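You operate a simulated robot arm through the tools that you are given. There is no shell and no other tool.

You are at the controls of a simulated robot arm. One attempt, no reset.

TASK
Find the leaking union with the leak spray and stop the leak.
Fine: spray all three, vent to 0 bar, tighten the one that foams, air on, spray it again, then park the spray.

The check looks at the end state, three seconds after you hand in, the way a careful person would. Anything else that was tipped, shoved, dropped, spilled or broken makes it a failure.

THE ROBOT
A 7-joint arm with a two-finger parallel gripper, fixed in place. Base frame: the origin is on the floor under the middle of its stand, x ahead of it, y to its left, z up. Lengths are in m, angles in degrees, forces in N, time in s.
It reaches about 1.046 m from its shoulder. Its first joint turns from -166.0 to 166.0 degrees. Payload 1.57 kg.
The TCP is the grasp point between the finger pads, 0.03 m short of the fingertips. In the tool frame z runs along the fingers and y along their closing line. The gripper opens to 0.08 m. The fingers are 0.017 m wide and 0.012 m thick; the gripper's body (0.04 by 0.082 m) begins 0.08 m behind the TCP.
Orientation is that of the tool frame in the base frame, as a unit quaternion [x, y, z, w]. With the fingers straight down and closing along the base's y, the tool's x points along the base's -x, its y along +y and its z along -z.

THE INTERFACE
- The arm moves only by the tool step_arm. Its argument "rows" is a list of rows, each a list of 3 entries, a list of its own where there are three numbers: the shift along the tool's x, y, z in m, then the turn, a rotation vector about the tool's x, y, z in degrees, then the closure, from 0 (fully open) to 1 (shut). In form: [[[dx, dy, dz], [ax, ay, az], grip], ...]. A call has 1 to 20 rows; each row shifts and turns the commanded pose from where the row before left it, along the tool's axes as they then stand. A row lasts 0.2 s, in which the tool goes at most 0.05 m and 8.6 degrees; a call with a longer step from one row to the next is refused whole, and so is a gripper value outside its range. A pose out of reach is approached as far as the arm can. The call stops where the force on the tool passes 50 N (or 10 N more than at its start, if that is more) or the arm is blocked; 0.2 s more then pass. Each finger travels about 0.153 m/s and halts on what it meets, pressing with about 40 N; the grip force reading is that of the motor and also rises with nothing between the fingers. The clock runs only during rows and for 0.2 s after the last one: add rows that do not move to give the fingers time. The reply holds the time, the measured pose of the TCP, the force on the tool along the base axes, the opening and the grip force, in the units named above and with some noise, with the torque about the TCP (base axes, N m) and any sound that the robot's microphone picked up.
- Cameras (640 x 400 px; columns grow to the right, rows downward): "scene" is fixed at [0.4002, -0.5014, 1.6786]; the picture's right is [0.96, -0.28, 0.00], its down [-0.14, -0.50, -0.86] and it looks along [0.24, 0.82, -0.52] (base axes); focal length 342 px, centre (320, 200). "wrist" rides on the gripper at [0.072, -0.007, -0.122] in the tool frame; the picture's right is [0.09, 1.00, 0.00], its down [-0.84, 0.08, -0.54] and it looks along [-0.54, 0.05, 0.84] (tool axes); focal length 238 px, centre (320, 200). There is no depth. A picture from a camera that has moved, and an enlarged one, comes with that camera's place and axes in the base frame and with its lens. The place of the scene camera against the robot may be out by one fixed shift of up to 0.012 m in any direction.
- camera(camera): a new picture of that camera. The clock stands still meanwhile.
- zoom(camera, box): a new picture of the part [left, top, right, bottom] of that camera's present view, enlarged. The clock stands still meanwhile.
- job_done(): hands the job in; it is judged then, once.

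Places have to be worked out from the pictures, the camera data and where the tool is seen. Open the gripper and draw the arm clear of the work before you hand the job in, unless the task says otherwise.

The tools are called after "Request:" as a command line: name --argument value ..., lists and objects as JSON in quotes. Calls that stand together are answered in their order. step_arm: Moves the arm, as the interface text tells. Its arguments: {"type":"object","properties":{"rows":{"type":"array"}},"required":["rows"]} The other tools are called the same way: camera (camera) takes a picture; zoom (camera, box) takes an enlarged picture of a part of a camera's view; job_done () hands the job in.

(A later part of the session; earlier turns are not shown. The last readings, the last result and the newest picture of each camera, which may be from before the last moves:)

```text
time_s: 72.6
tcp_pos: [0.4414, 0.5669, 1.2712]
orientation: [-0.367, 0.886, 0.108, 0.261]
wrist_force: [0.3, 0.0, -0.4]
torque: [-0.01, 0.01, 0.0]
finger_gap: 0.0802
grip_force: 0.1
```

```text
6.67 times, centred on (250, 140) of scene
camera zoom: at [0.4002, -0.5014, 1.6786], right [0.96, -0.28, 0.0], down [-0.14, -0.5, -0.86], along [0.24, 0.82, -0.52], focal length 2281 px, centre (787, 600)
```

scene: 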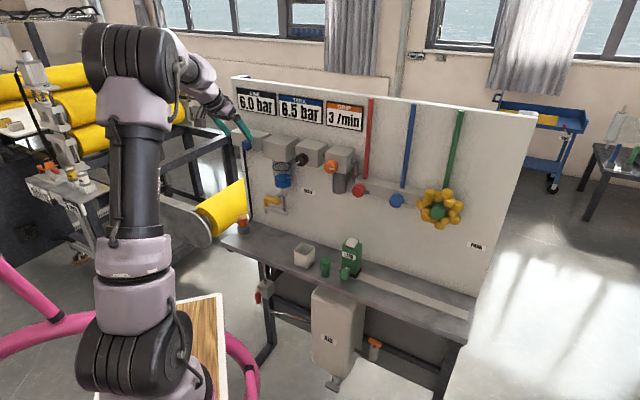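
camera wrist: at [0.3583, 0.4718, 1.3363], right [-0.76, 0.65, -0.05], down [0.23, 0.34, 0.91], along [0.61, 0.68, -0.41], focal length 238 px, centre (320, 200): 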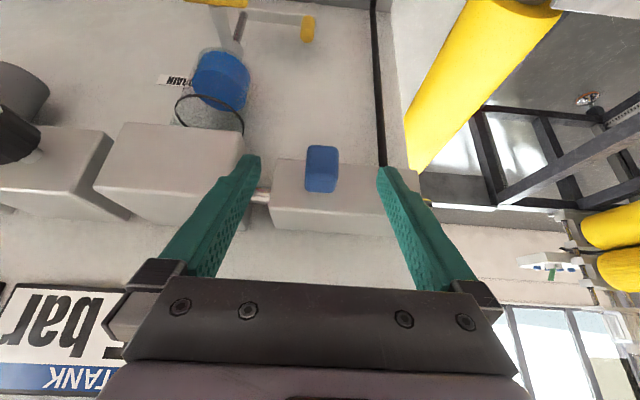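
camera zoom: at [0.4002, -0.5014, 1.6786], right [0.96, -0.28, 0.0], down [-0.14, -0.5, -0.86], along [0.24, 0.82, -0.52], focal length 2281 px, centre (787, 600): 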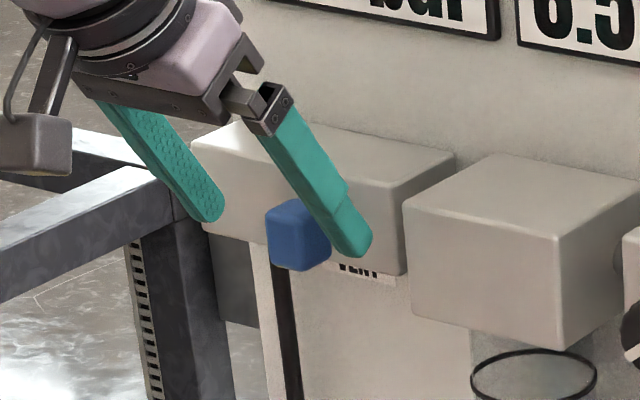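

Fingers straddle the knob; about 2 cm more brings it between the pads. I advance gently and check forces.

Request:
step_arm --rows '[[[0, 0, 0.007], [0, 0, 0], 0], [[0, 0, 0.007], [0, 0, 0], 0], [[0, 0, 0.006], [0, 0, 0], 0], [[0, 0, 0], [0, 0, 0], 0]]'

Request:
camera --camera "wrist"

Request:
zoom --camera "scene" --box '[210, 110, 290, 170]'

```text
time_s: 73.6
tcp_pos: [0.4492, 0.5743, 1.2559]
orientation: [-0.367, 0.886, 0.109, 0.261]
wrist_force: [0.1, 0.5, 0.7]
torque: [0.01, 0.03, -0.01]
finger_gap: 0.0801
grip_force: 0.0
```

```text
taken
camera wrist: at [0.3656, 0.4796, 1.3195], right [-0.76, 0.65, -0.05], down [0.23, 0.34, 0.91], along [0.61, 0.68, -0.41], focal length 238 px, centre (320, 200)
```

wrist: 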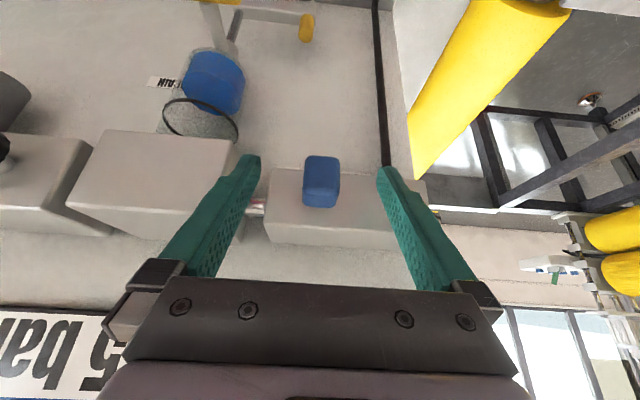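

```text
6.67 times, centred on (250, 140) of scene
camera zoom: at [0.4002, -0.5014, 1.6786], right [0.96, -0.28, 0.0], down [-0.14, -0.5, -0.86], along [0.24, 0.82, -0.52], focal length 2281 px, centre (787, 600)
```

zoom: 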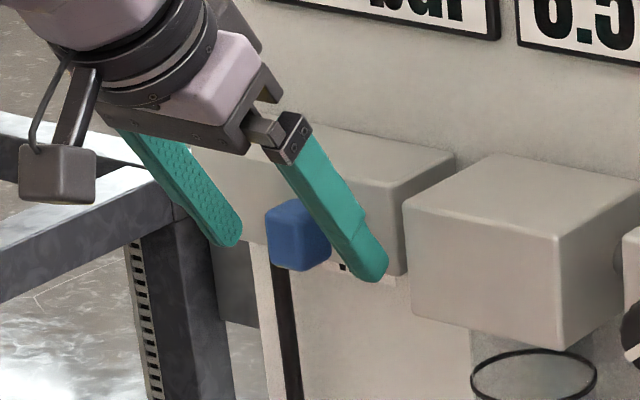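

The knob is now where the green one was when I gripped it. I close the gripper on it.

Request:
step_arm --rows '[[[0, 0, 0], [0, 0, 0], 0.5], [[0, 0, 0], [0, 0, 0], 1], [[0, 0, 0], [0, 0, 0], 1], [[0, 0, 0], [0, 0, 0], 1]]'

Request:
camera --camera "wrist"

```text
time_s: 74.6
tcp_pos: [0.4484, 0.5758, 1.2549]
orientation: [-0.368, 0.886, 0.109, 0.26]
wrist_force: [-4.2, 7.7, -1.7]
torque: [0.35, -0.17, 0.06]
finger_gap: 0.024
grip_force: 36.0
```

```text
taken
camera wrist: at [0.3649, 0.4802, 1.3195], right [-0.76, 0.65, -0.05], down [0.23, 0.34, 0.91], along [0.61, 0.68, -0.41], focal length 238 px, centre (320, 200)
```

wrist: 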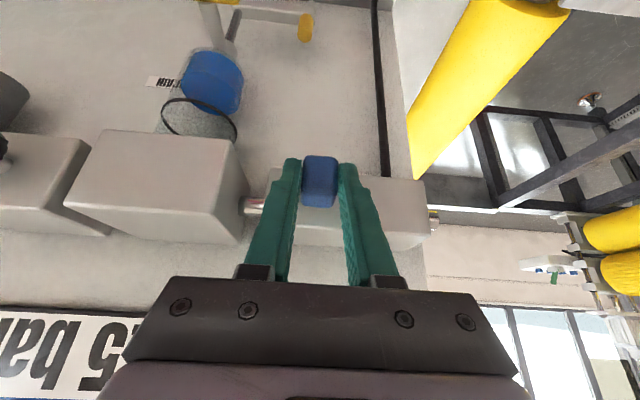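

Blue knob gripped (24 mm). I slide it left toward VENT, 2 cm in small steps, watching force and sound.

Request:
step_arm --rows '[[[0, 0.004, 0], [0, 0, 0], 1], [[0, 0.004, 0], [0, 0, 0], 1], [[0, 0.004, 0], [0, 0, 0], 1], [[0, 0.004, 0], [0, 0, 0], 1], [[0, 0.004, 0], [0, 0, 0], 1], [[0, 0, 0], [0, 0, 0], 1]]'

Request:
camera --camera "wrist"

Request:
camera --camera "scene"

```text
time_s: 76.0
tcp_pos: [0.4349, 0.588, 1.2544]
orientation: [-0.367, 0.887, 0.108, 0.261]
wrist_force: [1.1, -0.1, -2.2]
torque: [-0.03, 0.05, -0.34]
finger_gap: 0.0238
grip_force: 36.2
```

```text
taken
camera wrist: at [0.3513, 0.4938, 1.3195], right [-0.76, 0.65, -0.05], down [0.23, 0.34, 0.91], along [0.61, 0.68, -0.41], focal length 238 px, centre (320, 200)
```

wrist: 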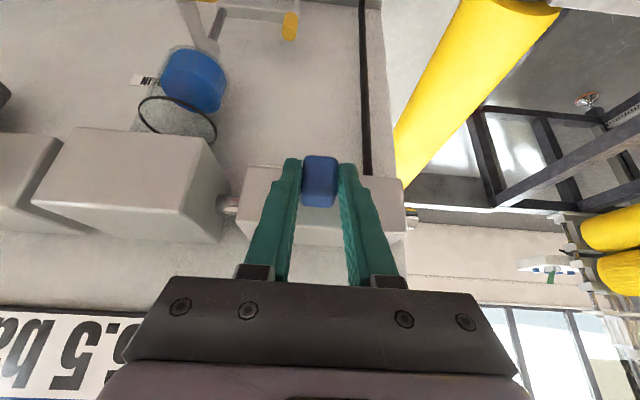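

```text
taken
```

scene: 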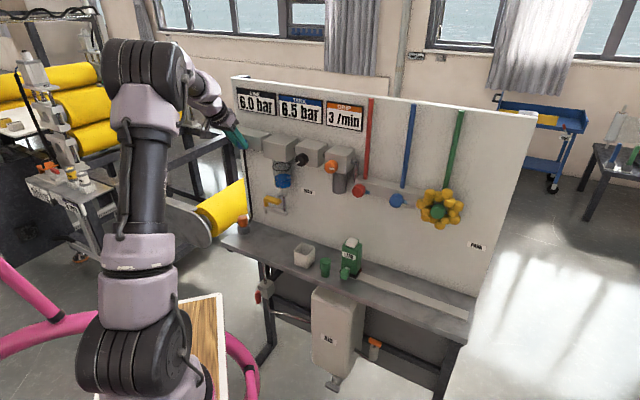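

The knob slides freely left; LINE still reads 6.0. I continue toward the VENT end stop.

Request:
step_arm --rows '[[[0, 0.004, 0], [0, 0, 0], 1], [[0, 0.004, 0], [0, 0, 0], 1], [[0, 0.004, 0], [0, 0, 0], 1], [[0, 0.004, 0], [0, 0, 0], 1], [[0, 0.004, 0], [0, 0, 0], 1], [[0, 0, 0], [0, 0, 0], 1]]'

Request:
camera --camera "wrist"

Request:
zoom --camera "scene" --box '[220, 80, 380, 180]'

```text
time_s: 77.4
tcp_pos: [0.4197, 0.6037, 1.2554]
orientation: [-0.369, 0.886, 0.109, 0.261]
wrist_force: [-0.2, -0.5, -1.4]
torque: [0.34, -0.45, -0.12]
finger_gap: 0.0238
grip_force: 36.2
```

```text
taken
camera wrist: at [0.3372, 0.508, 1.3195], right [-0.76, 0.65, -0.05], down [0.23, 0.34, 0.91], along [0.61, 0.68, -0.41], focal length 238 px, centre (320, 200)
```

wrist: 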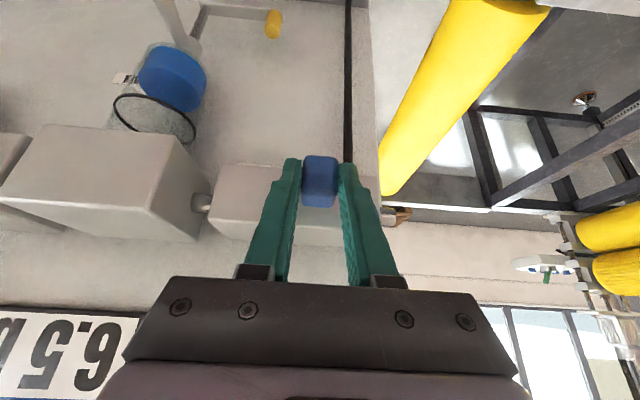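

```text
4.00 times, centred on (300, 130) of scene
camera zoom: at [0.4002, -0.5014, 1.6786], right [0.96, -0.28, 0.0], down [-0.14, -0.5, -0.86], along [0.24, 0.82, -0.52], focal length 1368 px, centre (400, 480)
```

zoom: 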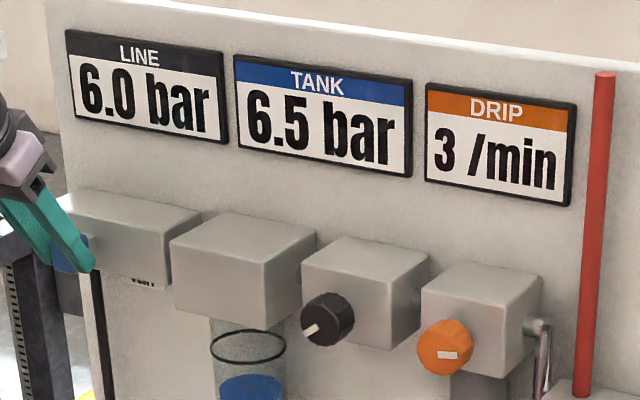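

Moved 4 cm with the line still at 6.0; I continue in small steps until an end stop or venting is noticed.

Request:
step_arm --rows '[[[0, 0.003, 0], [0, 0, 0], 1], [[0, 0.003, 0], [0, 0, 0], 1], [[0, 0.003, 0], [0, 0, 0], 1], [[0, 0.003, 0], [0, 0, 0], 1], [[0, 0, 0], [0, 0, 0], 1]]'

Request:
camera --camera "wrist"

Request:
zoom --camera "scene" --box '[220, 80, 380, 180]'

```text
time_s: 78.6
tcp_pos: [0.4124, 0.6118, 1.2544]
orientation: [-0.368, 0.886, 0.108, 0.262]
wrist_force: [1.7, -0.8, -1.8]
torque: [0.16, -0.07, -0.25]
finger_gap: 0.0238
grip_force: 35.8
```

```text
taken
camera wrist: at [0.3292, 0.5159, 1.3195], right [-0.76, 0.65, -0.05], down [0.23, 0.34, 0.91], along [0.61, 0.68, -0.41], focal length 238 px, centre (320, 200)
```

wrist: 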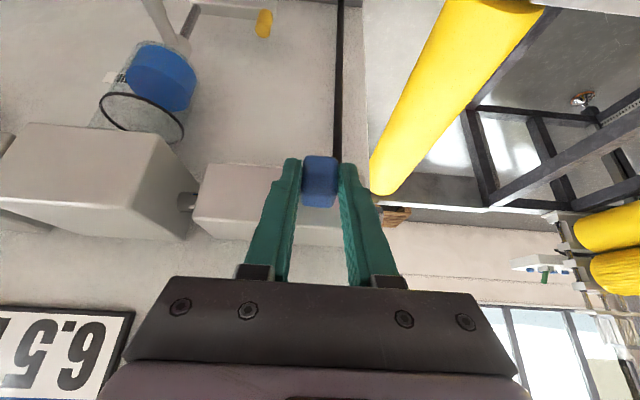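

```text
4.00 times, centred on (300, 130) of scene
camera zoom: at [0.4002, -0.5014, 1.6786], right [0.96, -0.28, 0.0], down [-0.14, -0.5, -0.86], along [0.24, 0.82, -0.52], focal length 1368 px, centre (400, 480)
```

zoom: 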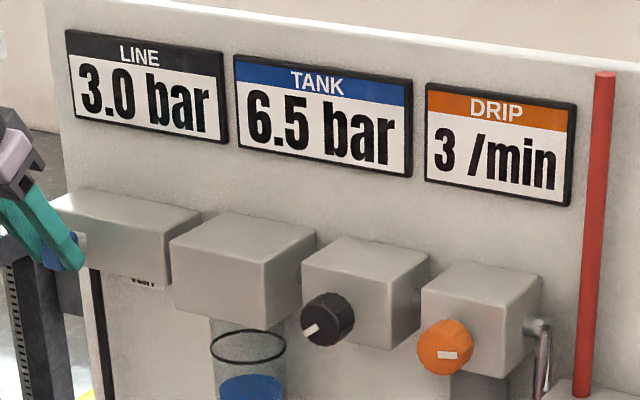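

LINE has dropped to 3.0 bar — venting. I push slightly further to the stop and wait for 0 bar.

Request:
step_arm --rows '[[[0, 0.002, 0], [0, 0, 0], 1], [[0, 0.002, 0], [0, 0, 0], 1], [[0, 0.002, 0], [0, 0, 0], 1], [[0, 0, 0], [0, 0, 0], 1], [[0, 0, 0], [0, 0, 0], 1], [[0, 0, 0], [0, 0, 0], 1], [[0, 0, 0], [0, 0, 0], 1], [[0, 0, 0], [0, 0, 0], 1]]'

Request:
zoom --camera "scene" --box '[220, 80, 380, 180]'

```text
time_s: 80.4
tcp_pos: [0.4082, 0.6147, 1.2546]
orientation: [-0.368, 0.886, 0.108, 0.261]
wrist_force: [3.3, 2.4, -4.7]
torque: [0.06, -0.21, -0.04]
finger_gap: 0.0238
grip_force: 36.2
```

```text
4.00 times, centred on (300, 130) of scene
camera zoom: at [0.4002, -0.5014, 1.6786], right [0.96, -0.28, 0.0], down [-0.14, -0.5, -0.86], along [0.24, 0.82, -0.52], focal length 1368 px, centre (400, 480)
```

zoom: 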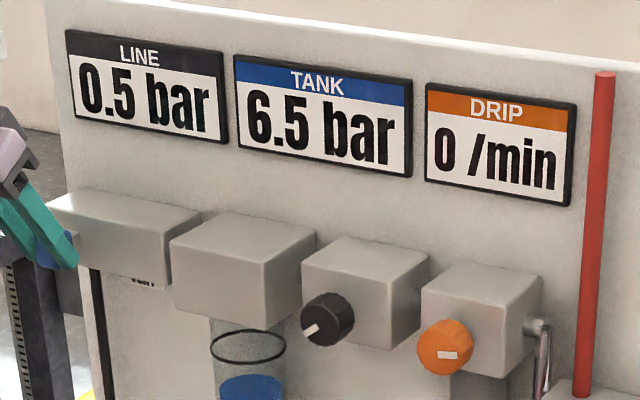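

0.5 bar and falling. I wait another second, then open the fingers.

Request:
step_arm --rows '[[[0, 0, 0], [0, 0, 0], 1], [[0, 0, 0], [0, 0, 0], 1], [[0, 0, 0], [0, 0, 0], 1], [[0, 0, 0], [0, 0, 0], 1], [[0, 0, 0], [0, 0, 0], 0.6], [[0, 0, 0], [0, 0, 0], 0.4], [[0, 0, 0], [0, 0, 0], 0.4]]'

Request:
zoom --camera "scene" --box '[220, 80, 380, 180]'

Request:
camera --camera "wrist"

```text
time_s: 82.0
tcp_pos: [0.4072, 0.6153, 1.2542]
orientation: [-0.368, 0.886, 0.109, 0.261]
wrist_force: [0.1, -0.3, 0.1]
torque: [-0.03, -0.03, 0.02]
finger_gap: 0.0482
grip_force: 0.0
```

```text
4.00 times, centred on (300, 130) of scene
camera zoom: at [0.4002, -0.5014, 1.6786], right [0.96, -0.28, 0.0], down [-0.14, -0.5, -0.86], along [0.24, 0.82, -0.52], focal length 1368 px, centre (400, 480)
```

zoom: 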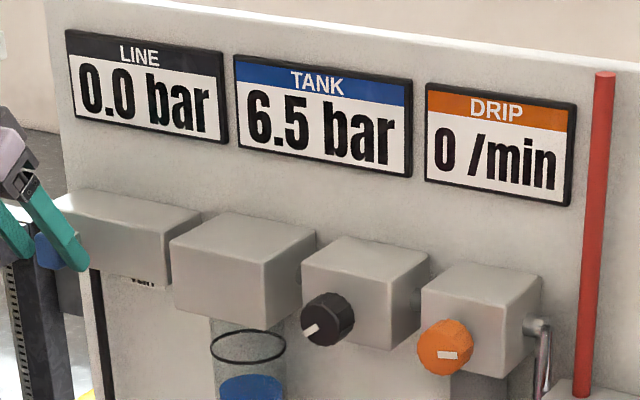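

```text
taken
camera wrist: at [0.3246, 0.5201, 1.3198], right [-0.76, 0.65, -0.05], down [0.23, 0.34, 0.91], along [0.61, 0.68, -0.41], focal length 238 px, centre (320, 200)
```

wrist: 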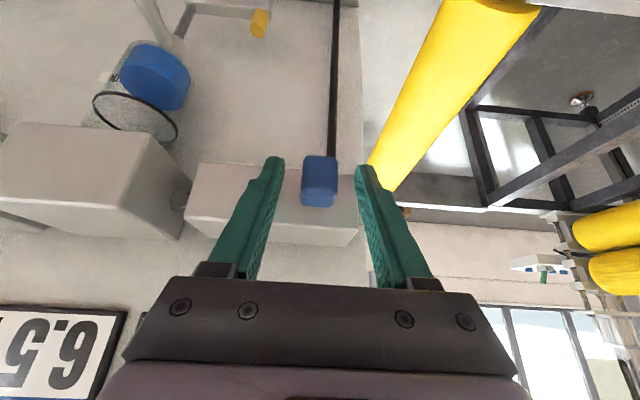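

LINE reads 0.0 bar and the knob stays at VENT. I back off along the approach path, then travel right along the panel toward green.

Request:
step_arm --rows '[[[0, 0, -0.015], [0, 0, 0], 0.3], [[0, 0, -0.02], [0, 0, 0], 0.2], [[0, 0, -0.02], [0, 0, 0], 0.2], [[0.02, 0, -0.015], [0, 0, 0], 0.2], [[0.02, 0, -0.015], [0, 0, 0], 0.2], [[0.02, 0, -0.015], [0, 0, 0], 0.2], [[0.02, 0, -0.015], [0, 0, 0], 0.2], [[0, -0.035, 0], [0, 0, 0], 0.2], [[0, -0.035, 0], [0, 0, 0], 0.2], [[0, -0.035, 0], [0, 0, 0], 0.2], [[0, -0.035, 0], [0, 0, 0], 0.2], [[0, -0.035, 0], [0, 0, 0], 0.2], [[0, -0.035, 0], [0, 0, 0], 0.2], [[0, -0.035, 0], [0, 0, 0], 0.2], [[0, -0.035, 0], [0, 0, 0], 0.2], [[0, -0.035, 0], [0, 0, 0], 0.2], [[0, -0.035, 0], [0, 0, 0], 0.2], [[0, -0.035, 0], [0, 0, 0], 0.2], [[0, -0.035, 0], [0, 0, 0], 0.2]]'

Request:
camera --camera "scene"

```text
time_s: 86.0
tcp_pos: [0.6134, 0.2281, 1.3085]
orientation: [-0.368, 0.886, 0.109, 0.26]
wrist_force: [0.3, 0.9, -0.5]
torque: [-0.04, -0.02, -0.05]
finger_gap: 0.0643
grip_force: 0.2
```

```text
taken
```

scene: 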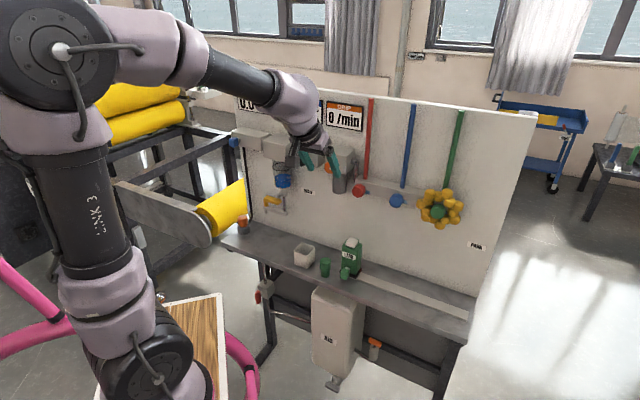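

Line stays vented. I continue right to in front of green, then pitch the tool to horizontal (camera below).

Request:
step_arm --rows '[[[0, -0.033, 0], [0, 0, 0], 0.2], [[0, -0.033, 0], [0, 0, 0], 0.2], [[0, -0.033, 0], [0, 0, 0], 0.2], [[0, -0.033, 0], [0, 0, 0], 0.2], [[0, -0.033, 0], [0, 0, 0], 0.2], [[0, -0.033, 0], [0, 0, 0], 0.2], [[0, -0.033, 0], [0, 0, 0], 0.2], [[0, -0.033, 0], [0, 0, 0], 0.2], [[0, 0, 0], [0, -8.2, 0], 0.2], [[0, 0, 0], [0, -8.2, 0], 0.2], [[0, 0, 0], [0, -8.2, 0], 0.2], [[0, 0, 0], [0, -8.2, 0], 0.2], [[0, 0, 0], [0, -8.2, 0], 0.2], [[0, 0, 0], [0, -8.2, 0], 0.2], [[0, 0, 0], [0, -8.2, 0], 0.2], [[0, 0, 0], [0, 0, 0], 0.2]]'

Request:
camera --camera "wrist"

Request:
camera --camera "scene"

```text
time_s: 89.4
tcp_pos: [0.8009, 0.0392, 1.3036]
orientation: [-0.272, 0.662, 0.27, 0.644]
wrist_force: [-0.5, -0.1, 0.5]
torque: [0.0, -0.05, 0.0]
finger_gap: 0.0637
grip_force: 0.1
out of reach, approached as far as the arm can: row 15
```

```text
taken
camera wrist: at [0.7196, -0.0528, 1.2358], right [-0.71, 0.7, -0.08], down [-0.42, -0.32, 0.85], along [0.57, 0.64, 0.52], focal length 238 px, centre (320, 200)
```

wrist: 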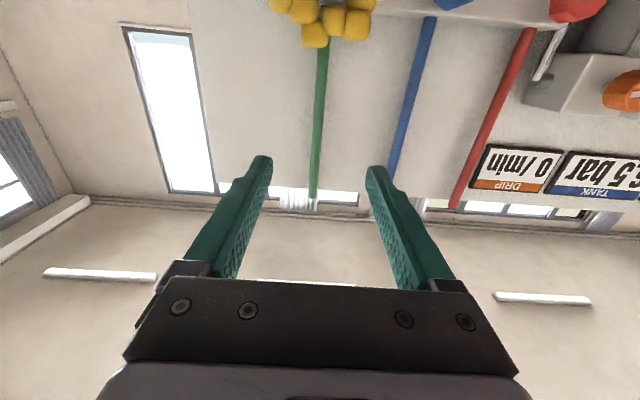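

```text
taken
```

scene: 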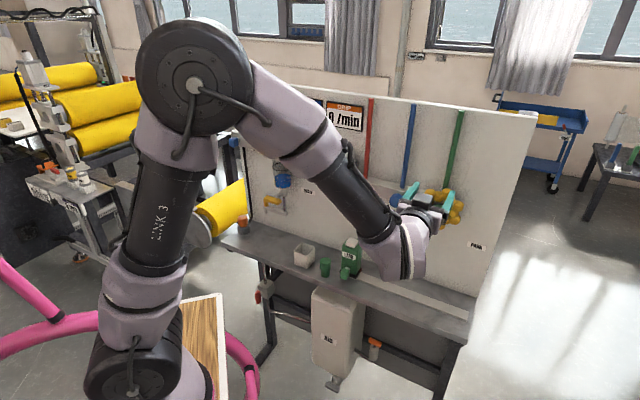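

The tool is horizontal now (z into panel, x down), one row hit a limit. I move forward and down toward the green nut in steps to test reachability.

Request:
step_arm --rows '[[[0, 0, 0.02], [0, 0, 0], 0.2], [[0.01, 0, 0.02], [0, 0, 0], 0.2], [[0.02, 0, 0.01], [0, 0, 0], 0.2], [[0.02, 0, 0], [0, 0, 0], 0.2], [[0.02, 0, 0], [0, 0, 0], 0.2], [[0, 0, 0], [0, 0, 0], 0]]'

Request:
camera --camera "wrist"

Request:
camera --camera "scene"

```text
time_s: 90.8
tcp_pos: [0.8357, 0.0746, 1.2339]
orientation: [-0.27, 0.652, 0.271, 0.655]
wrist_force: [-0.7, -0.3, 0.7]
torque: [-0.01, 0.01, 0.01]
finger_gap: 0.0801
grip_force: 0.0
```

```text
taken
camera wrist: at [0.7569, -0.0164, 1.1632], right [-0.7, 0.7, -0.09], down [-0.44, -0.33, 0.83], along [0.56, 0.63, 0.54], focal length 238 px, centre (320, 200)
```

wrist: 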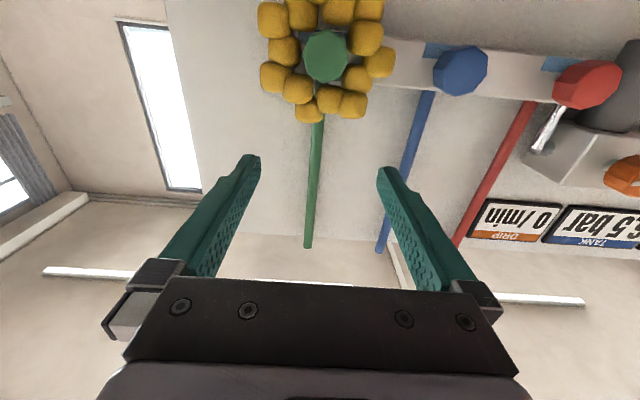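

```text
taken
```

scene: 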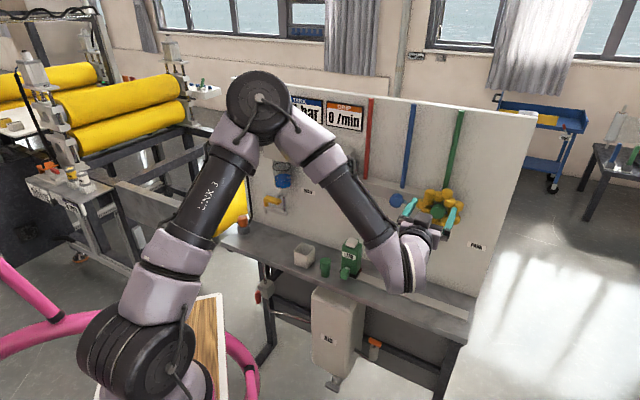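

Orientation is exactly square to the panel. The nut is ~6.5 cm below and ~11 cm ahead of the TCP; I descend to its height and look.

Request:
step_arm --rows '[[[0.016, 0, 0], [0, 0, 0], 0], [[0.016, 0, 0], [0, 0, 0], 0], [[0.016, -0.001, 0], [0, 0, 0], 0], [[0.016, -0.001, 0], [0, 0, 0], 0], [[0, 0, 0], [0, 0, 0], 0]]'

Request:
camera --camera "wrist"

Request:
zoom --camera "wrist" --box '[240, 60, 400, 180]'

```text
time_s: 92.0
tcp_pos: [0.8393, 0.0733, 1.1698]
orientation: [-0.27, 0.652, 0.271, 0.654]
wrist_force: [-0.4, -0.3, 0.4]
torque: [0.0, 0.02, -0.02]
finger_gap: 0.0798
grip_force: 0.1
```

```text
taken
camera wrist: at [0.7592, -0.0181, 1.0992], right [-0.7, 0.7, -0.09], down [-0.44, -0.33, 0.83], along [0.56, 0.63, 0.54], focal length 238 px, centre (320, 200)
```

wrist: 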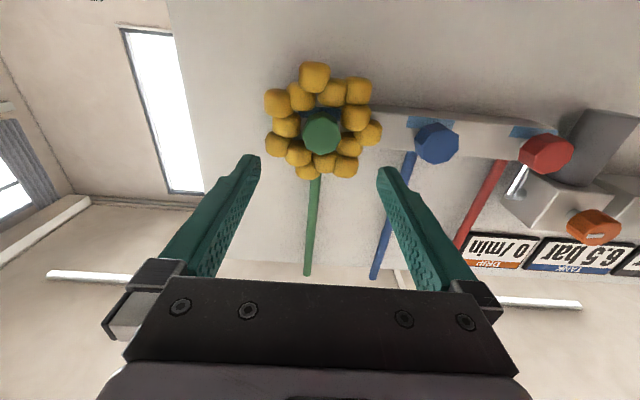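

```text
3.33 times, centred on (320, 120) of wrist
camera zoom: at [0.7592, -0.0181, 1.0992], right [-0.7, 0.7, -0.09], down [-0.44, -0.33, 0.83], along [0.56, 0.63, 0.54], focal length 794 px, centre (320, 467)
```

zoom: 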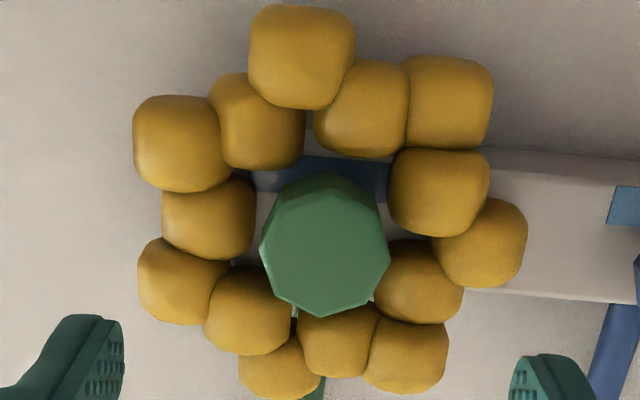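

Nut front is ≈0.10 m ahead, within 3 mm of the tool axis. I zoom closer to see how its flats are oriented.

Request:
zoom --camera "wrist" --box '[296, 110, 346, 160]'

Request:
zoom --camera "wrist" --box '[410, 110, 460, 170]'

```text
8.00 times, centred on (321, 135) of wrist
camera zoom: at [0.7592, -0.0181, 1.0992], right [-0.7, 0.7, -0.09], down [-0.44, -0.33, 0.83], along [0.56, 0.63, 0.54], focal length 1907 px, centre (312, 720)
```

zoom: 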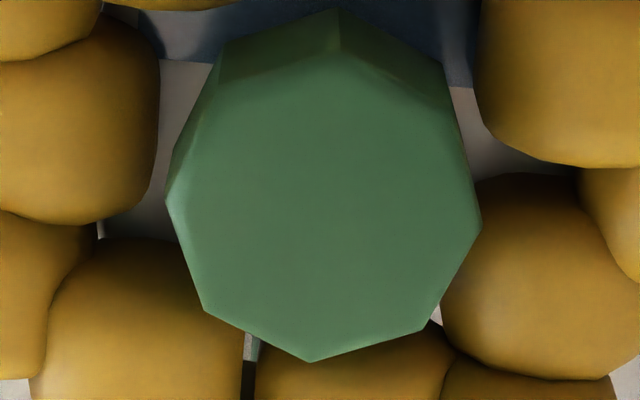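

```text
6.67 times, centred on (435, 140) of wrist
camera zoom: at [0.7592, -0.0181, 1.0992], right [-0.7, 0.7, -0.09], down [-0.44, -0.33, 0.83], along [0.56, 0.63, 0.54], focal length 1589 px, centre (-447, 600)
```

zoom: 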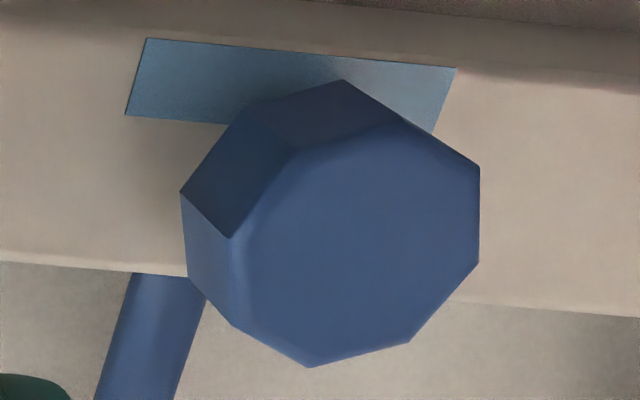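

The octagon's corners sit on the vertical/horizontal, so flats are at ±22.5°. I centre on the nut and pre-rotate the tool −22.5° (counter-clockwise), so tightening clockwise (+z turn) follows.

Request:
step_arm --rows '[[[0.001, 0.001, 0], [0, 0, -7.5], 0], [[0, 0, 0], [0, 0, -7.5], 0], [[0, 0, 0], [0, 0, -7.5], 0], [[0, 0, 0.02], [0, 0, 0], 0], [[0, 0, 0.02], [0, 0, 0], 0], [[0, 0, 0], [0, 0, 0], 0]]'

Request:
camera --camera "wrist"

```text
time_s: 93.4
tcp_pos: [0.867, 0.1036, 1.1699]
orientation: [-0.392, 0.587, 0.139, 0.695]
wrist_force: [-0.2, -0.2, 0.6]
torque: [-0.01, 0.02, -0.01]
finger_gap: 0.08
grip_force: 0.0
```

```text
taken
camera wrist: at [0.8061, -0.0069, 1.1063], right [-0.63, 0.63, -0.47], down [-0.66, -0.11, 0.74], along [0.41, 0.77, 0.48], focal length 238 px, centre (320, 200)
```

wrist: 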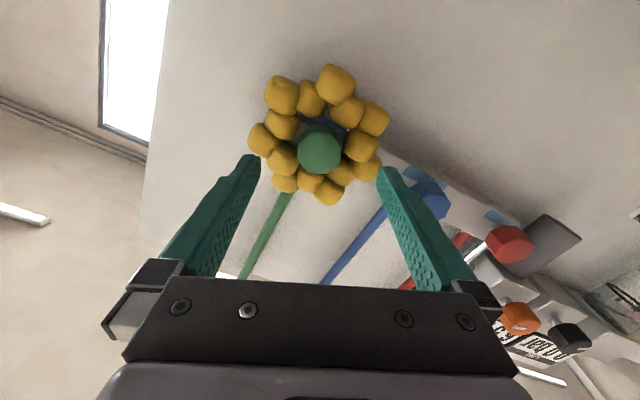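

Centred well. I advance 4.5 cm so the fingertips begin to straddle the nut, then look again.

Request:
step_arm --rows '[[[0, 0, 0.015], [0, 0, 0], 0], [[0, 0, 0.015], [0, 0, 0], 0], [[0, 0, 0.015], [0, 0, 0], 0], [[0, 0, 0], [0, 0, 0], 0]]'

Request:
camera --camera "wrist"

Request:
zoom --camera "scene" --box '[380, 160, 500, 250]'

```text
time_s: 94.4
tcp_pos: [0.8978, 0.1345, 1.1696]
orientation: [-0.392, 0.587, 0.138, 0.694]
wrist_force: [-0.6, -0.4, 0.3]
torque: [-0.06, -0.03, -0.02]
finger_gap: 0.0801
grip_force: 0.1
```

```text
taken
camera wrist: at [0.8372, 0.0246, 1.1063], right [-0.62, 0.63, -0.47], down [-0.66, -0.11, 0.74], along [0.41, 0.77, 0.48], focal length 238 px, centre (320, 200)
```

wrist: 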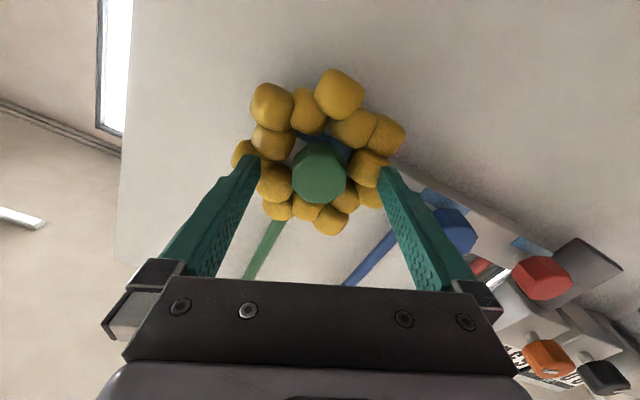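

```text
4.44 times, centred on (440, 205) of scene
camera zoom: at [0.4002, -0.5014, 1.6786], right [0.96, -0.28, 0.0], down [-0.14, -0.5, -0.86], along [0.24, 0.82, -0.52], focal length 1521 px, centre (-213, 178)
```

zoom: 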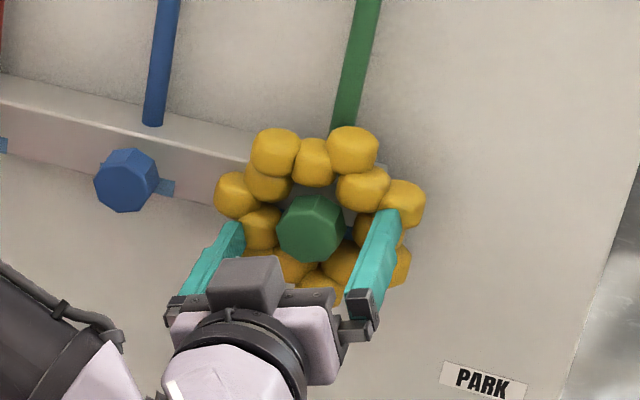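

Nut front is ~2.2 cm ahead of the TCP. I advance 1.5 cm more (tips ~2.3 cm over the nut) with force watch.

Request:
step_arm --rows '[[[0, 0, 0.005], [0, 0, 0], 0], [[0, 0, 0.005], [0, 0, 0], 0], [[0, 0, 0.005], [0, 0, 0], 0], [[0, 0, 0], [0, 0, 0], 0]]'

Request:
camera --camera "wrist"

```text
time_s: 95.4
tcp_pos: [0.9097, 0.1444, 1.1694]
orientation: [-0.393, 0.586, 0.139, 0.695]
wrist_force: [-0.2, 0.1, 0.6]
torque: [-0.01, 0.0, 0.0]
finger_gap: 0.0802
grip_force: 0.0
```

```text
taken
camera wrist: at [0.8478, 0.0348, 1.1065], right [-0.63, 0.63, -0.47], down [-0.66, -0.11, 0.74], along [0.41, 0.77, 0.48], focal length 238 px, centre (320, 200)
```

wrist: 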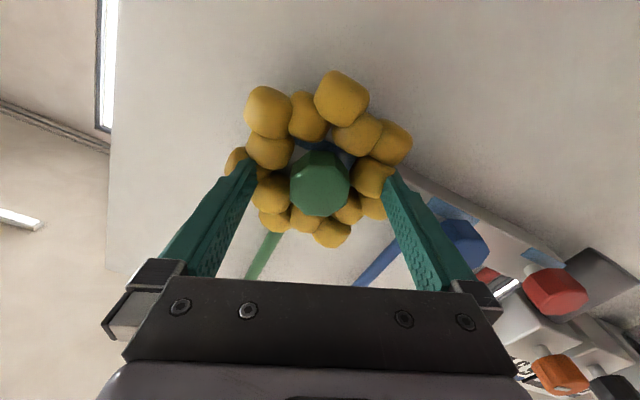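

No contact force; the nut is between the fingers. I close onto the flats.

Request:
step_arm --rows '[[[0, 0, 0], [0, 0, 0], 0.4], [[0, 0, 0], [0, 0, 0], 1], [[0, 0, 0], [0, 0, 0], 1], [[0, 0, 0], [0, 0, 0], 1]]'

Request:
camera --camera "wrist"

```text
time_s: 96.4
tcp_pos: [0.9084, 0.1448, 1.17]
orientation: [-0.393, 0.586, 0.138, 0.695]
wrist_force: [6.8, 0.1, 3.3]
torque: [-0.15, 0.16, -0.05]
finger_gap: 0.0376
grip_force: 43.3
```

```text
taken
camera wrist: at [0.848, 0.0345, 1.1066], right [-0.62, 0.63, -0.47], down [-0.66, -0.11, 0.74], along [0.41, 0.77, 0.48], focal length 238 px, centre (320, 200)
```

wrist: 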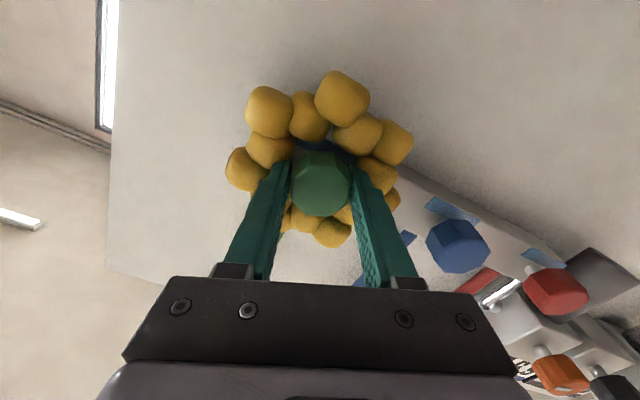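

Gripped (37.6 mm across flats). I turn clockwise in small 4° steps and watch the torque about the nut axis.

Request:
step_arm --rows '[[[0, 0, 0], [0, 0, 4], 1], [[0, 0, 0], [0, 0, 4], 1], [[0, 0, 0], [0, 0, 4], 1], [[0, 0, 0], [0, 0, 4], 1], [[0, 0, 0], [0, 0, 4], 1], [[0, 0, 0], [0, 0, 0], 1]]'

Request:
camera --camera "wrist"

```text
time_s: 97.8
tcp_pos: [0.9085, 0.1454, 1.1707]
orientation: [-0.284, 0.646, 0.258, 0.66]
wrist_force: [3.0, -1.4, 7.6]
torque: [0.11, -0.08, -0.25]
finger_gap: 0.0376
grip_force: 43.7
```

```text
taken
camera wrist: at [0.8311, 0.0515, 1.099], right [-0.7, 0.7, -0.13], down [-0.47, -0.31, 0.83], along [0.54, 0.64, 0.54], focal length 238 px, centre (320, 200)
```

wrist: 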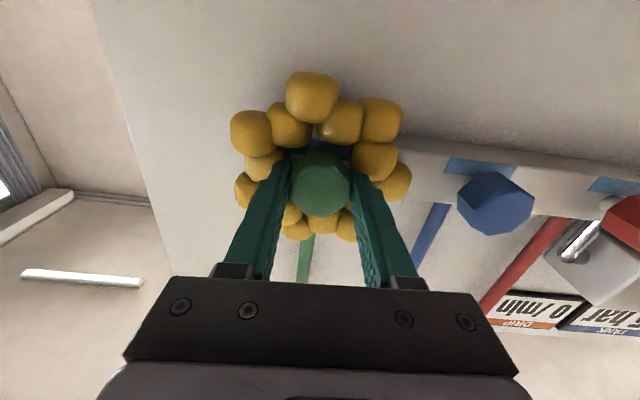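

The nut turns with the fingers at almost no torque. I keep turning clockwise, 40° more.

Request:
step_arm --rows '[[[0, 0, 0], [0, 0, 5], 1], [[0, 0, 0], [0, 0, 5], 1], [[0, 0, 0], [0, 0, 5], 1], [[0, 0, 0], [0, 0, 5], 1], [[0, 0, 0], [0, 0, 5], 1], [[0, 0, 0], [0, 0, 5], 1], [[0, 0, 0], [0, 0, 5], 1], [[0, 0, 0], [0, 0, 5], 1], [[0, 0, 0], [0, 0, 0], 1]]'

Request:
camera --camera "wrist"

Request:
camera --camera "scene"

```text
time_s: 99.8
tcp_pos: [0.9078, 0.1463, 1.168]
orientation: [-0.046, 0.705, 0.468, 0.531]
wrist_force: [-7.0, 0.3, -2.9]
torque: [-1.16, -0.32, 0.16]
finger_gap: 0.0361
grip_force: 42.5
```

```text
taken
camera wrist: at [0.796, 0.0863, 1.108], right [-0.6, 0.6, 0.53], down [-0.06, -0.7, 0.71], along [0.8, 0.39, 0.46], focal length 238 px, centre (320, 200)
```

wrist: 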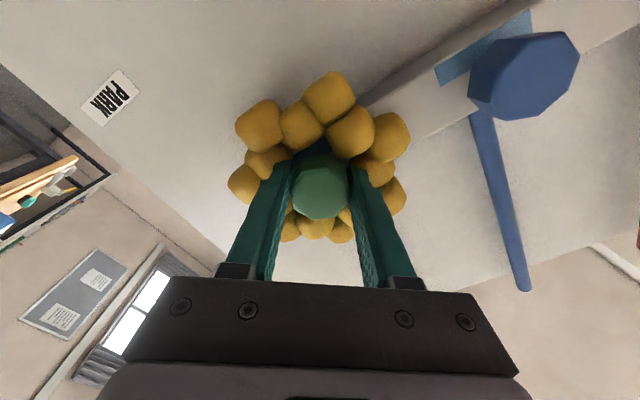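

```text
taken
```

scene: 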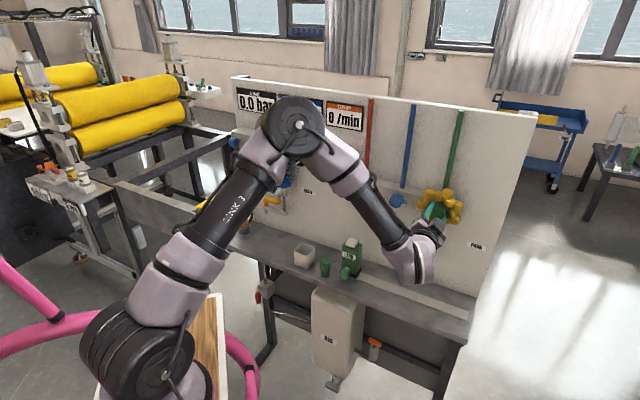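

Torque about the nut axis is now about −1 N·m with the flats fully seated in the pads (36.1 mm) — it's getting snug. I continue in small steps.

Request:
step_arm --rows '[[[0, 0, 0], [0, 0, 2.5], 1], [[0, 0, 0], [0, 0, 2.5], 1], [[0, 0, 0], [0, 0, 0], 1]]'

Request:
zoom --camera "wrist" --box '[270, 130, 370, 230]'

```text
time_s: 100.6
tcp_pos: [0.9081, 0.1449, 1.1691]
orientation: [-0.016, 0.706, 0.49, 0.512]
wrist_force: [-5.5, 2.5, -1.0]
torque: [-1.05, -0.18, 0.08]
finger_gap: 0.037
grip_force: 43.4
```

```text
4.00 times, centred on (320, 180) of wrist
camera zoom: at [0.7928, 0.0896, 1.1125], right [-0.57, 0.56, 0.61], down [-0.02, -0.74, 0.67], along [0.82, 0.36, 0.43], focal length 953 px, centre (320, 280)
```

zoom: 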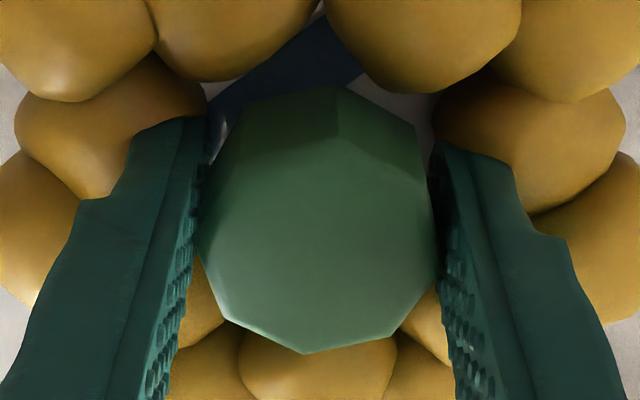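

Gap rose again (37.0 mm) with ~1 N·m resistance: the fingers are starting to slip round a nut that no longer turns. I open, rotate the tool back, and look at the nut's flats before a proper second pull.

Request:
step_arm --rows '[[[0, 0, 0], [0, 0, 0], 0.5], [[0, 0, 0], [0, 0, 0], 0.2], [[0, 0, 0], [0, 0, 0], 0], [[0, 0, -0.02], [0, 0, 0], 0], [[0, 0, -0.03], [0, 0, 0], 0], [[0, 0, -0.02], [0, 0, -8], 0], [[0, 0, 0], [0, 0, -8], 0], [[0, 0, 0], [0, 0, -8], 0], [[0, 0, 0], [0, 0, -8], 0], [[0, 0, 0], [0, 0, -8], 0], [[0, 0, 0], [0, 0, -2.5], 0], [[0, 0, 0], [0, 0, 0], 0]]'

Request:
zoom --camera "wrist" --box '[270, 100, 370, 200]'

Request:
zoom --camera "scene" --box '[400, 170, 480, 230]'

```text
time_s: 103.2
tcp_pos: [0.8589, 0.0963, 1.1693]
orientation: [-0.271, 0.652, 0.272, 0.654]
wrist_force: [0.5, -0.5, 0.4]
torque: [0.01, 0.04, -0.02]
finger_gap: 0.0798
grip_force: 0.1
```

```text
4.00 times, centred on (320, 150) of wrist
camera zoom: at [0.7791, 0.005, 1.0982], right [-0.7, 0.7, -0.09], down [-0.44, -0.33, 0.83], along [0.56, 0.63, 0.54], focal length 953 px, centre (320, 400)
```

zoom: 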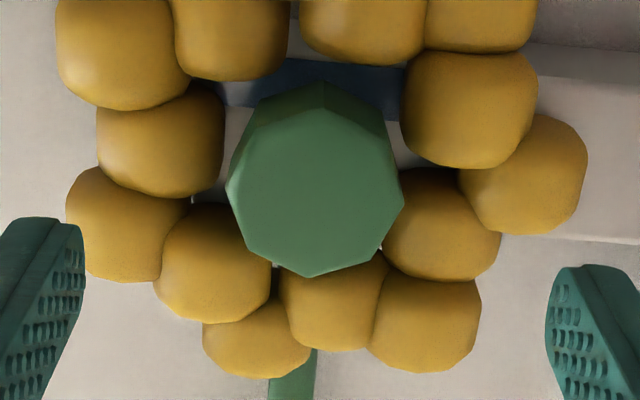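

```text
6.67 times, centred on (440, 200) of scene
camera zoom: at [0.4002, -0.5014, 1.6786], right [0.96, -0.28, 0.0], down [-0.14, -0.5, -0.86], along [0.24, 0.82, -0.52], focal length 2281 px, centre (-480, 200)
```

zoom: 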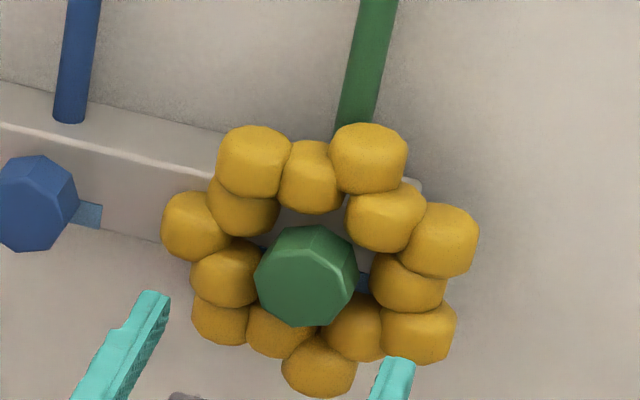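

Before/after views show the nut at the same mod-45° angle, and torque went from 0 to ~1 N·m, so it turned 45° clockwise to a stop. To be sure, I regrip on the flats and give a second clockwise pull.

Request:
step_arm --rows '[[[0, 0, 0], [0, 0, -7.5], 0], [[0, 0, 0], [0, 0, -7.5], 0], [[0, 0, 0.01], [0, 0, -7.5], 0], [[0, 0, 0.02], [0, 0, 0], 0], [[0, 0, 0.02], [0, 0, 0], 0], [[0, 0, 0.013], [0, 0, 0], 0], [[0, 0, 0.007], [0, 0, 0], 0], [[0, 0, 0], [0, 0, 0], 0], [[0, 0, 0], [0, 0, 0], 0.4], [[0, 0, 0], [0, 0, 0], 1], [[0, 0, 0], [0, 0, 0], 1], [[0, 0, 0], [0, 0, 0], 1]]'

Request:
camera --camera "wrist"

```text
time_s: 105.8
tcp_pos: [0.9089, 0.1444, 1.17]
orientation: [-0.393, 0.586, 0.139, 0.695]
wrist_force: [7.1, -1.9, 4.6]
torque: [-0.22, 0.16, 0.58]
finger_gap: 0.0372
grip_force: 43.4
```

```text
taken
camera wrist: at [0.8482, 0.0347, 1.1063], right [-0.62, 0.63, -0.47], down [-0.66, -0.11, 0.74], along [0.41, 0.77, 0.48], focal length 238 px, centre (320, 200)
```

wrist: 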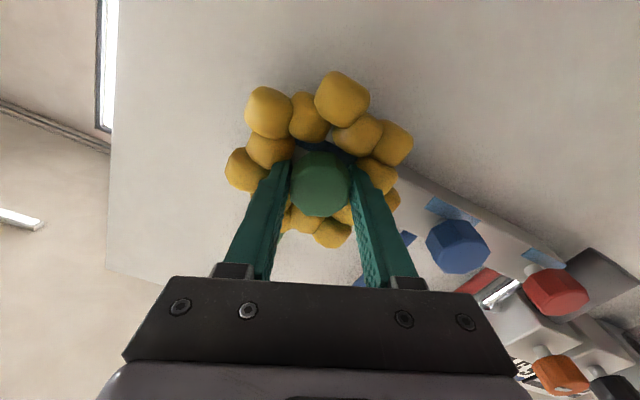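

Regripped (37.2 mm). I apply +9° clockwise in small steps and read the torque.

Request:
step_arm --rows '[[[0, 0, 0], [0, 0, 3], 1], [[0, 0, 0], [0, 0, 3], 1], [[0, 0, 0], [0, 0, 3], 1], [[0, 0, 0], [0, 0, 0], 1]]'

Request:
zoom --camera "wrist" --box '[270, 130, 370, 230]'

```text
time_s: 106.8
tcp_pos: [0.9098, 0.1447, 1.1695]
orientation: [-0.346, 0.615, 0.194, 0.681]
wrist_force: [6.1, -4.5, 3.7]
torque: [-0.37, -0.25, -0.09]
finger_gap: 0.0375
grip_force: 44.2
```

```text
4.00 times, centred on (320, 180) of wrist
camera zoom: at [0.8407, 0.042, 1.1015], right [-0.67, 0.67, -0.32], down [-0.58, -0.2, 0.79], along [0.47, 0.72, 0.52], focal length 953 px, centre (320, 280)
```

zoom: 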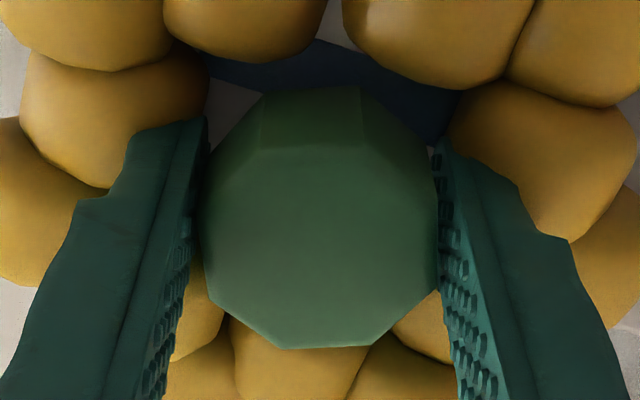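

The nut's flats now lag the tool by about the 9° I turned, with −0.44 N·m building — it isn't moving. I add 6° more to confirm it holds firm.

Request:
step_arm --rows '[[[0, 0, 0], [0, 0, 3], 1], [[0, 0, 0], [0, 0, 3], 1], [[0, 0, 0], [0, 0, 0], 1]]'

Request:
zoom --camera "wrist" --box '[270, 130, 370, 230]'

```text
time_s: 107.6
tcp_pos: [0.9085, 0.1441, 1.1692]
orientation: [-0.313, 0.633, 0.229, 0.67]
wrist_force: [6.5, -4.3, 3.8]
torque: [-0.12, -0.28, 0.02]
finger_gap: 0.0372
grip_force: 43.8
```

```text
4.00 times, centred on (320, 180) of wrist
camera zoom: at [0.8356, 0.0471, 1.0994], right [-0.69, 0.69, -0.22], down [-0.52, -0.26, 0.82], along [0.51, 0.68, 0.53], focal length 953 px, centre (320, 280)
```

zoom: 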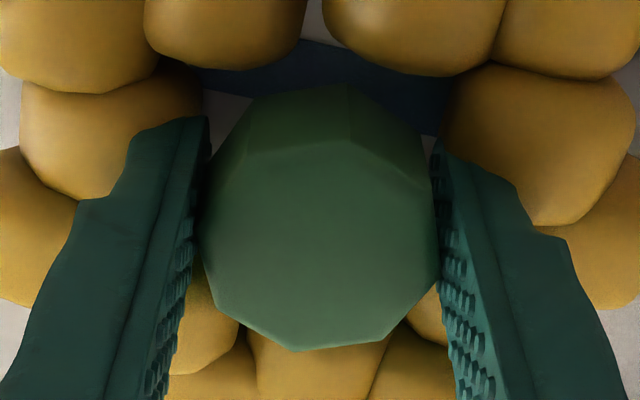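

The nut stays fixed in space while the tool turns. To be certain it's at the tight stop rather than merely stuck, I do a small back-turn test (−10°, line is vented) and see whether the nut follows freely.

Request:
step_arm --rows '[[[0, 0, 0], [0, 0, -3.5], 1], [[0, 0, 0], [0, 0, -3.5], 1], [[0, 0, 0], [0, 0, -3], 1], [[0, 0, 0], [0, 0, 0], 1]]'

Request:
zoom --camera "wrist" --box '[270, 130, 370, 230]'

```text
time_s: 108.6
tcp_pos: [0.9094, 0.1451, 1.1691]
orientation: [-0.367, 0.603, 0.169, 0.688]
wrist_force: [6.7, -4.1, 3.8]
torque: [0.1, -0.11, -0.27]
finger_gap: 0.0372
grip_force: 43.5
```

```text
4.00 times, centred on (320, 180) of wrist
camera zoom: at [0.8442, 0.0385, 1.1033], right [-0.65, 0.65, -0.39], down [-0.62, -0.16, 0.77], along [0.44, 0.74, 0.5], focal length 953 px, centre (320, 280)
```

zoom: 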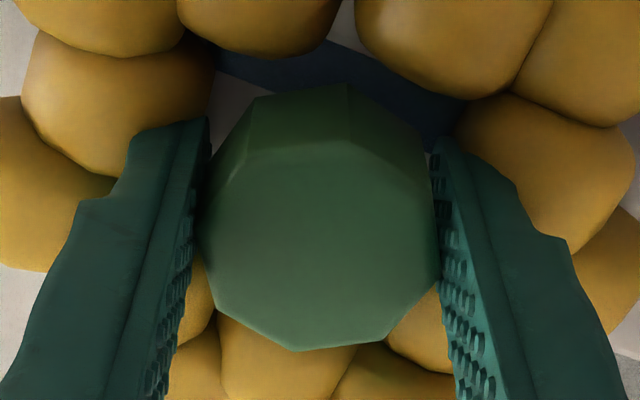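

The nut followed the tool back freely, so it really had reached the clockwise stop. I retighten now: +30° clockwise so it seats firmly against the stop.

Request:
step_arm --rows '[[[0, 0, 0], [0, 0, 5], 1], [[0, 0, 0], [0, 0, 5], 1], [[0, 0, 0], [0, 0, 5], 1], [[0, 0, 0], [0, 0, 5], 1], [[0, 0, 0], [0, 0, 5], 1], [[0, 0, 0], [0, 0, 5], 1], [[0, 0, 0], [0, 0, 5], 1]]'

Request:
zoom --camera "wrist" --box '[270, 130, 370, 230]'

```text
time_s: 110.2
tcp_pos: [0.9087, 0.1443, 1.1692]
orientation: [-0.167, 0.686, 0.368, 0.605]
wrist_force: [2.8, -4.5, 0.9]
torque: [-0.54, -0.38, -0.27]
finger_gap: 0.0378
grip_force: 43.6
```

```text
4.00 times, centred on (320, 180) of wrist
camera zoom: at [0.8132, 0.0694, 1.0994], right [-0.69, 0.69, 0.21], down [-0.26, -0.51, 0.82], along [0.67, 0.51, 0.53], focal length 953 px, centre (320, 280)
```

zoom: 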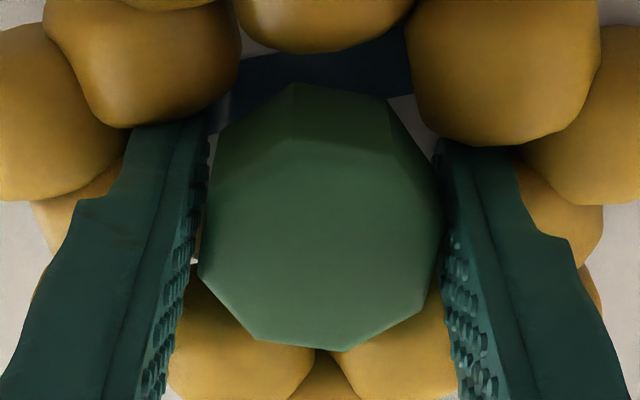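

Nut is back at its clockwise stop (−0.65 N·m and the fingers slipping on it). I release, back out, square up, and return to the 33° working tilt away from the panel.

Request:
step_arm --rows '[[[0, 0, 0], [0, 0, 0], 0.5], [[0, 0, 0], [0, 0, 0], 0.2], [[0, 0, 0], [0, 0, 0], 0], [[0, 0, -0.02], [0, 0, 0], 0], [[0, 0, -0.03], [0, 0, 0], 0], [[0, 0, -0.03], [0, 0, -6], 0], [[0, 0, -0.02], [0, 0, -6], 0], [[0, 0, 0], [0, 0, -5.5], 0], [[0, 0, 0], [0, 0, 0], 0]]'

Request:
camera --camera "wrist"

Request:
zoom --camera "scene" --box '[400, 170, 480, 230]'

```text
time_s: 112.2
tcp_pos: [0.837, 0.0759, 1.1687]
orientation: [-0.271, 0.652, 0.271, 0.655]
wrist_force: [-0.2, -0.2, 0.3]
torque: [-0.01, -0.01, 0.01]
finger_gap: 0.0799
grip_force: 0.0
```

```text
taken
camera wrist: at [0.7578, -0.0163, 1.0981], right [-0.7, 0.7, -0.09], down [-0.44, -0.33, 0.83], along [0.56, 0.63, 0.54], focal length 238 px, centre (320, 200)
```

wrist: 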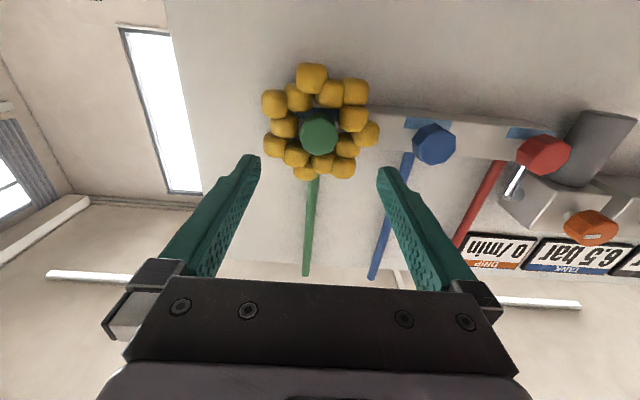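

```text
6.67 times, centred on (440, 200) of scene
camera zoom: at [0.4002, -0.5014, 1.6786], right [0.96, -0.28, 0.0], down [-0.14, -0.5, -0.86], along [0.24, 0.82, -0.52], focal length 2281 px, centre (-480, 200)
```

zoom: 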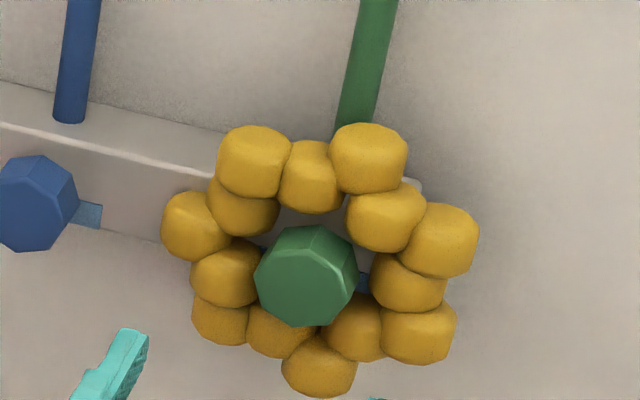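

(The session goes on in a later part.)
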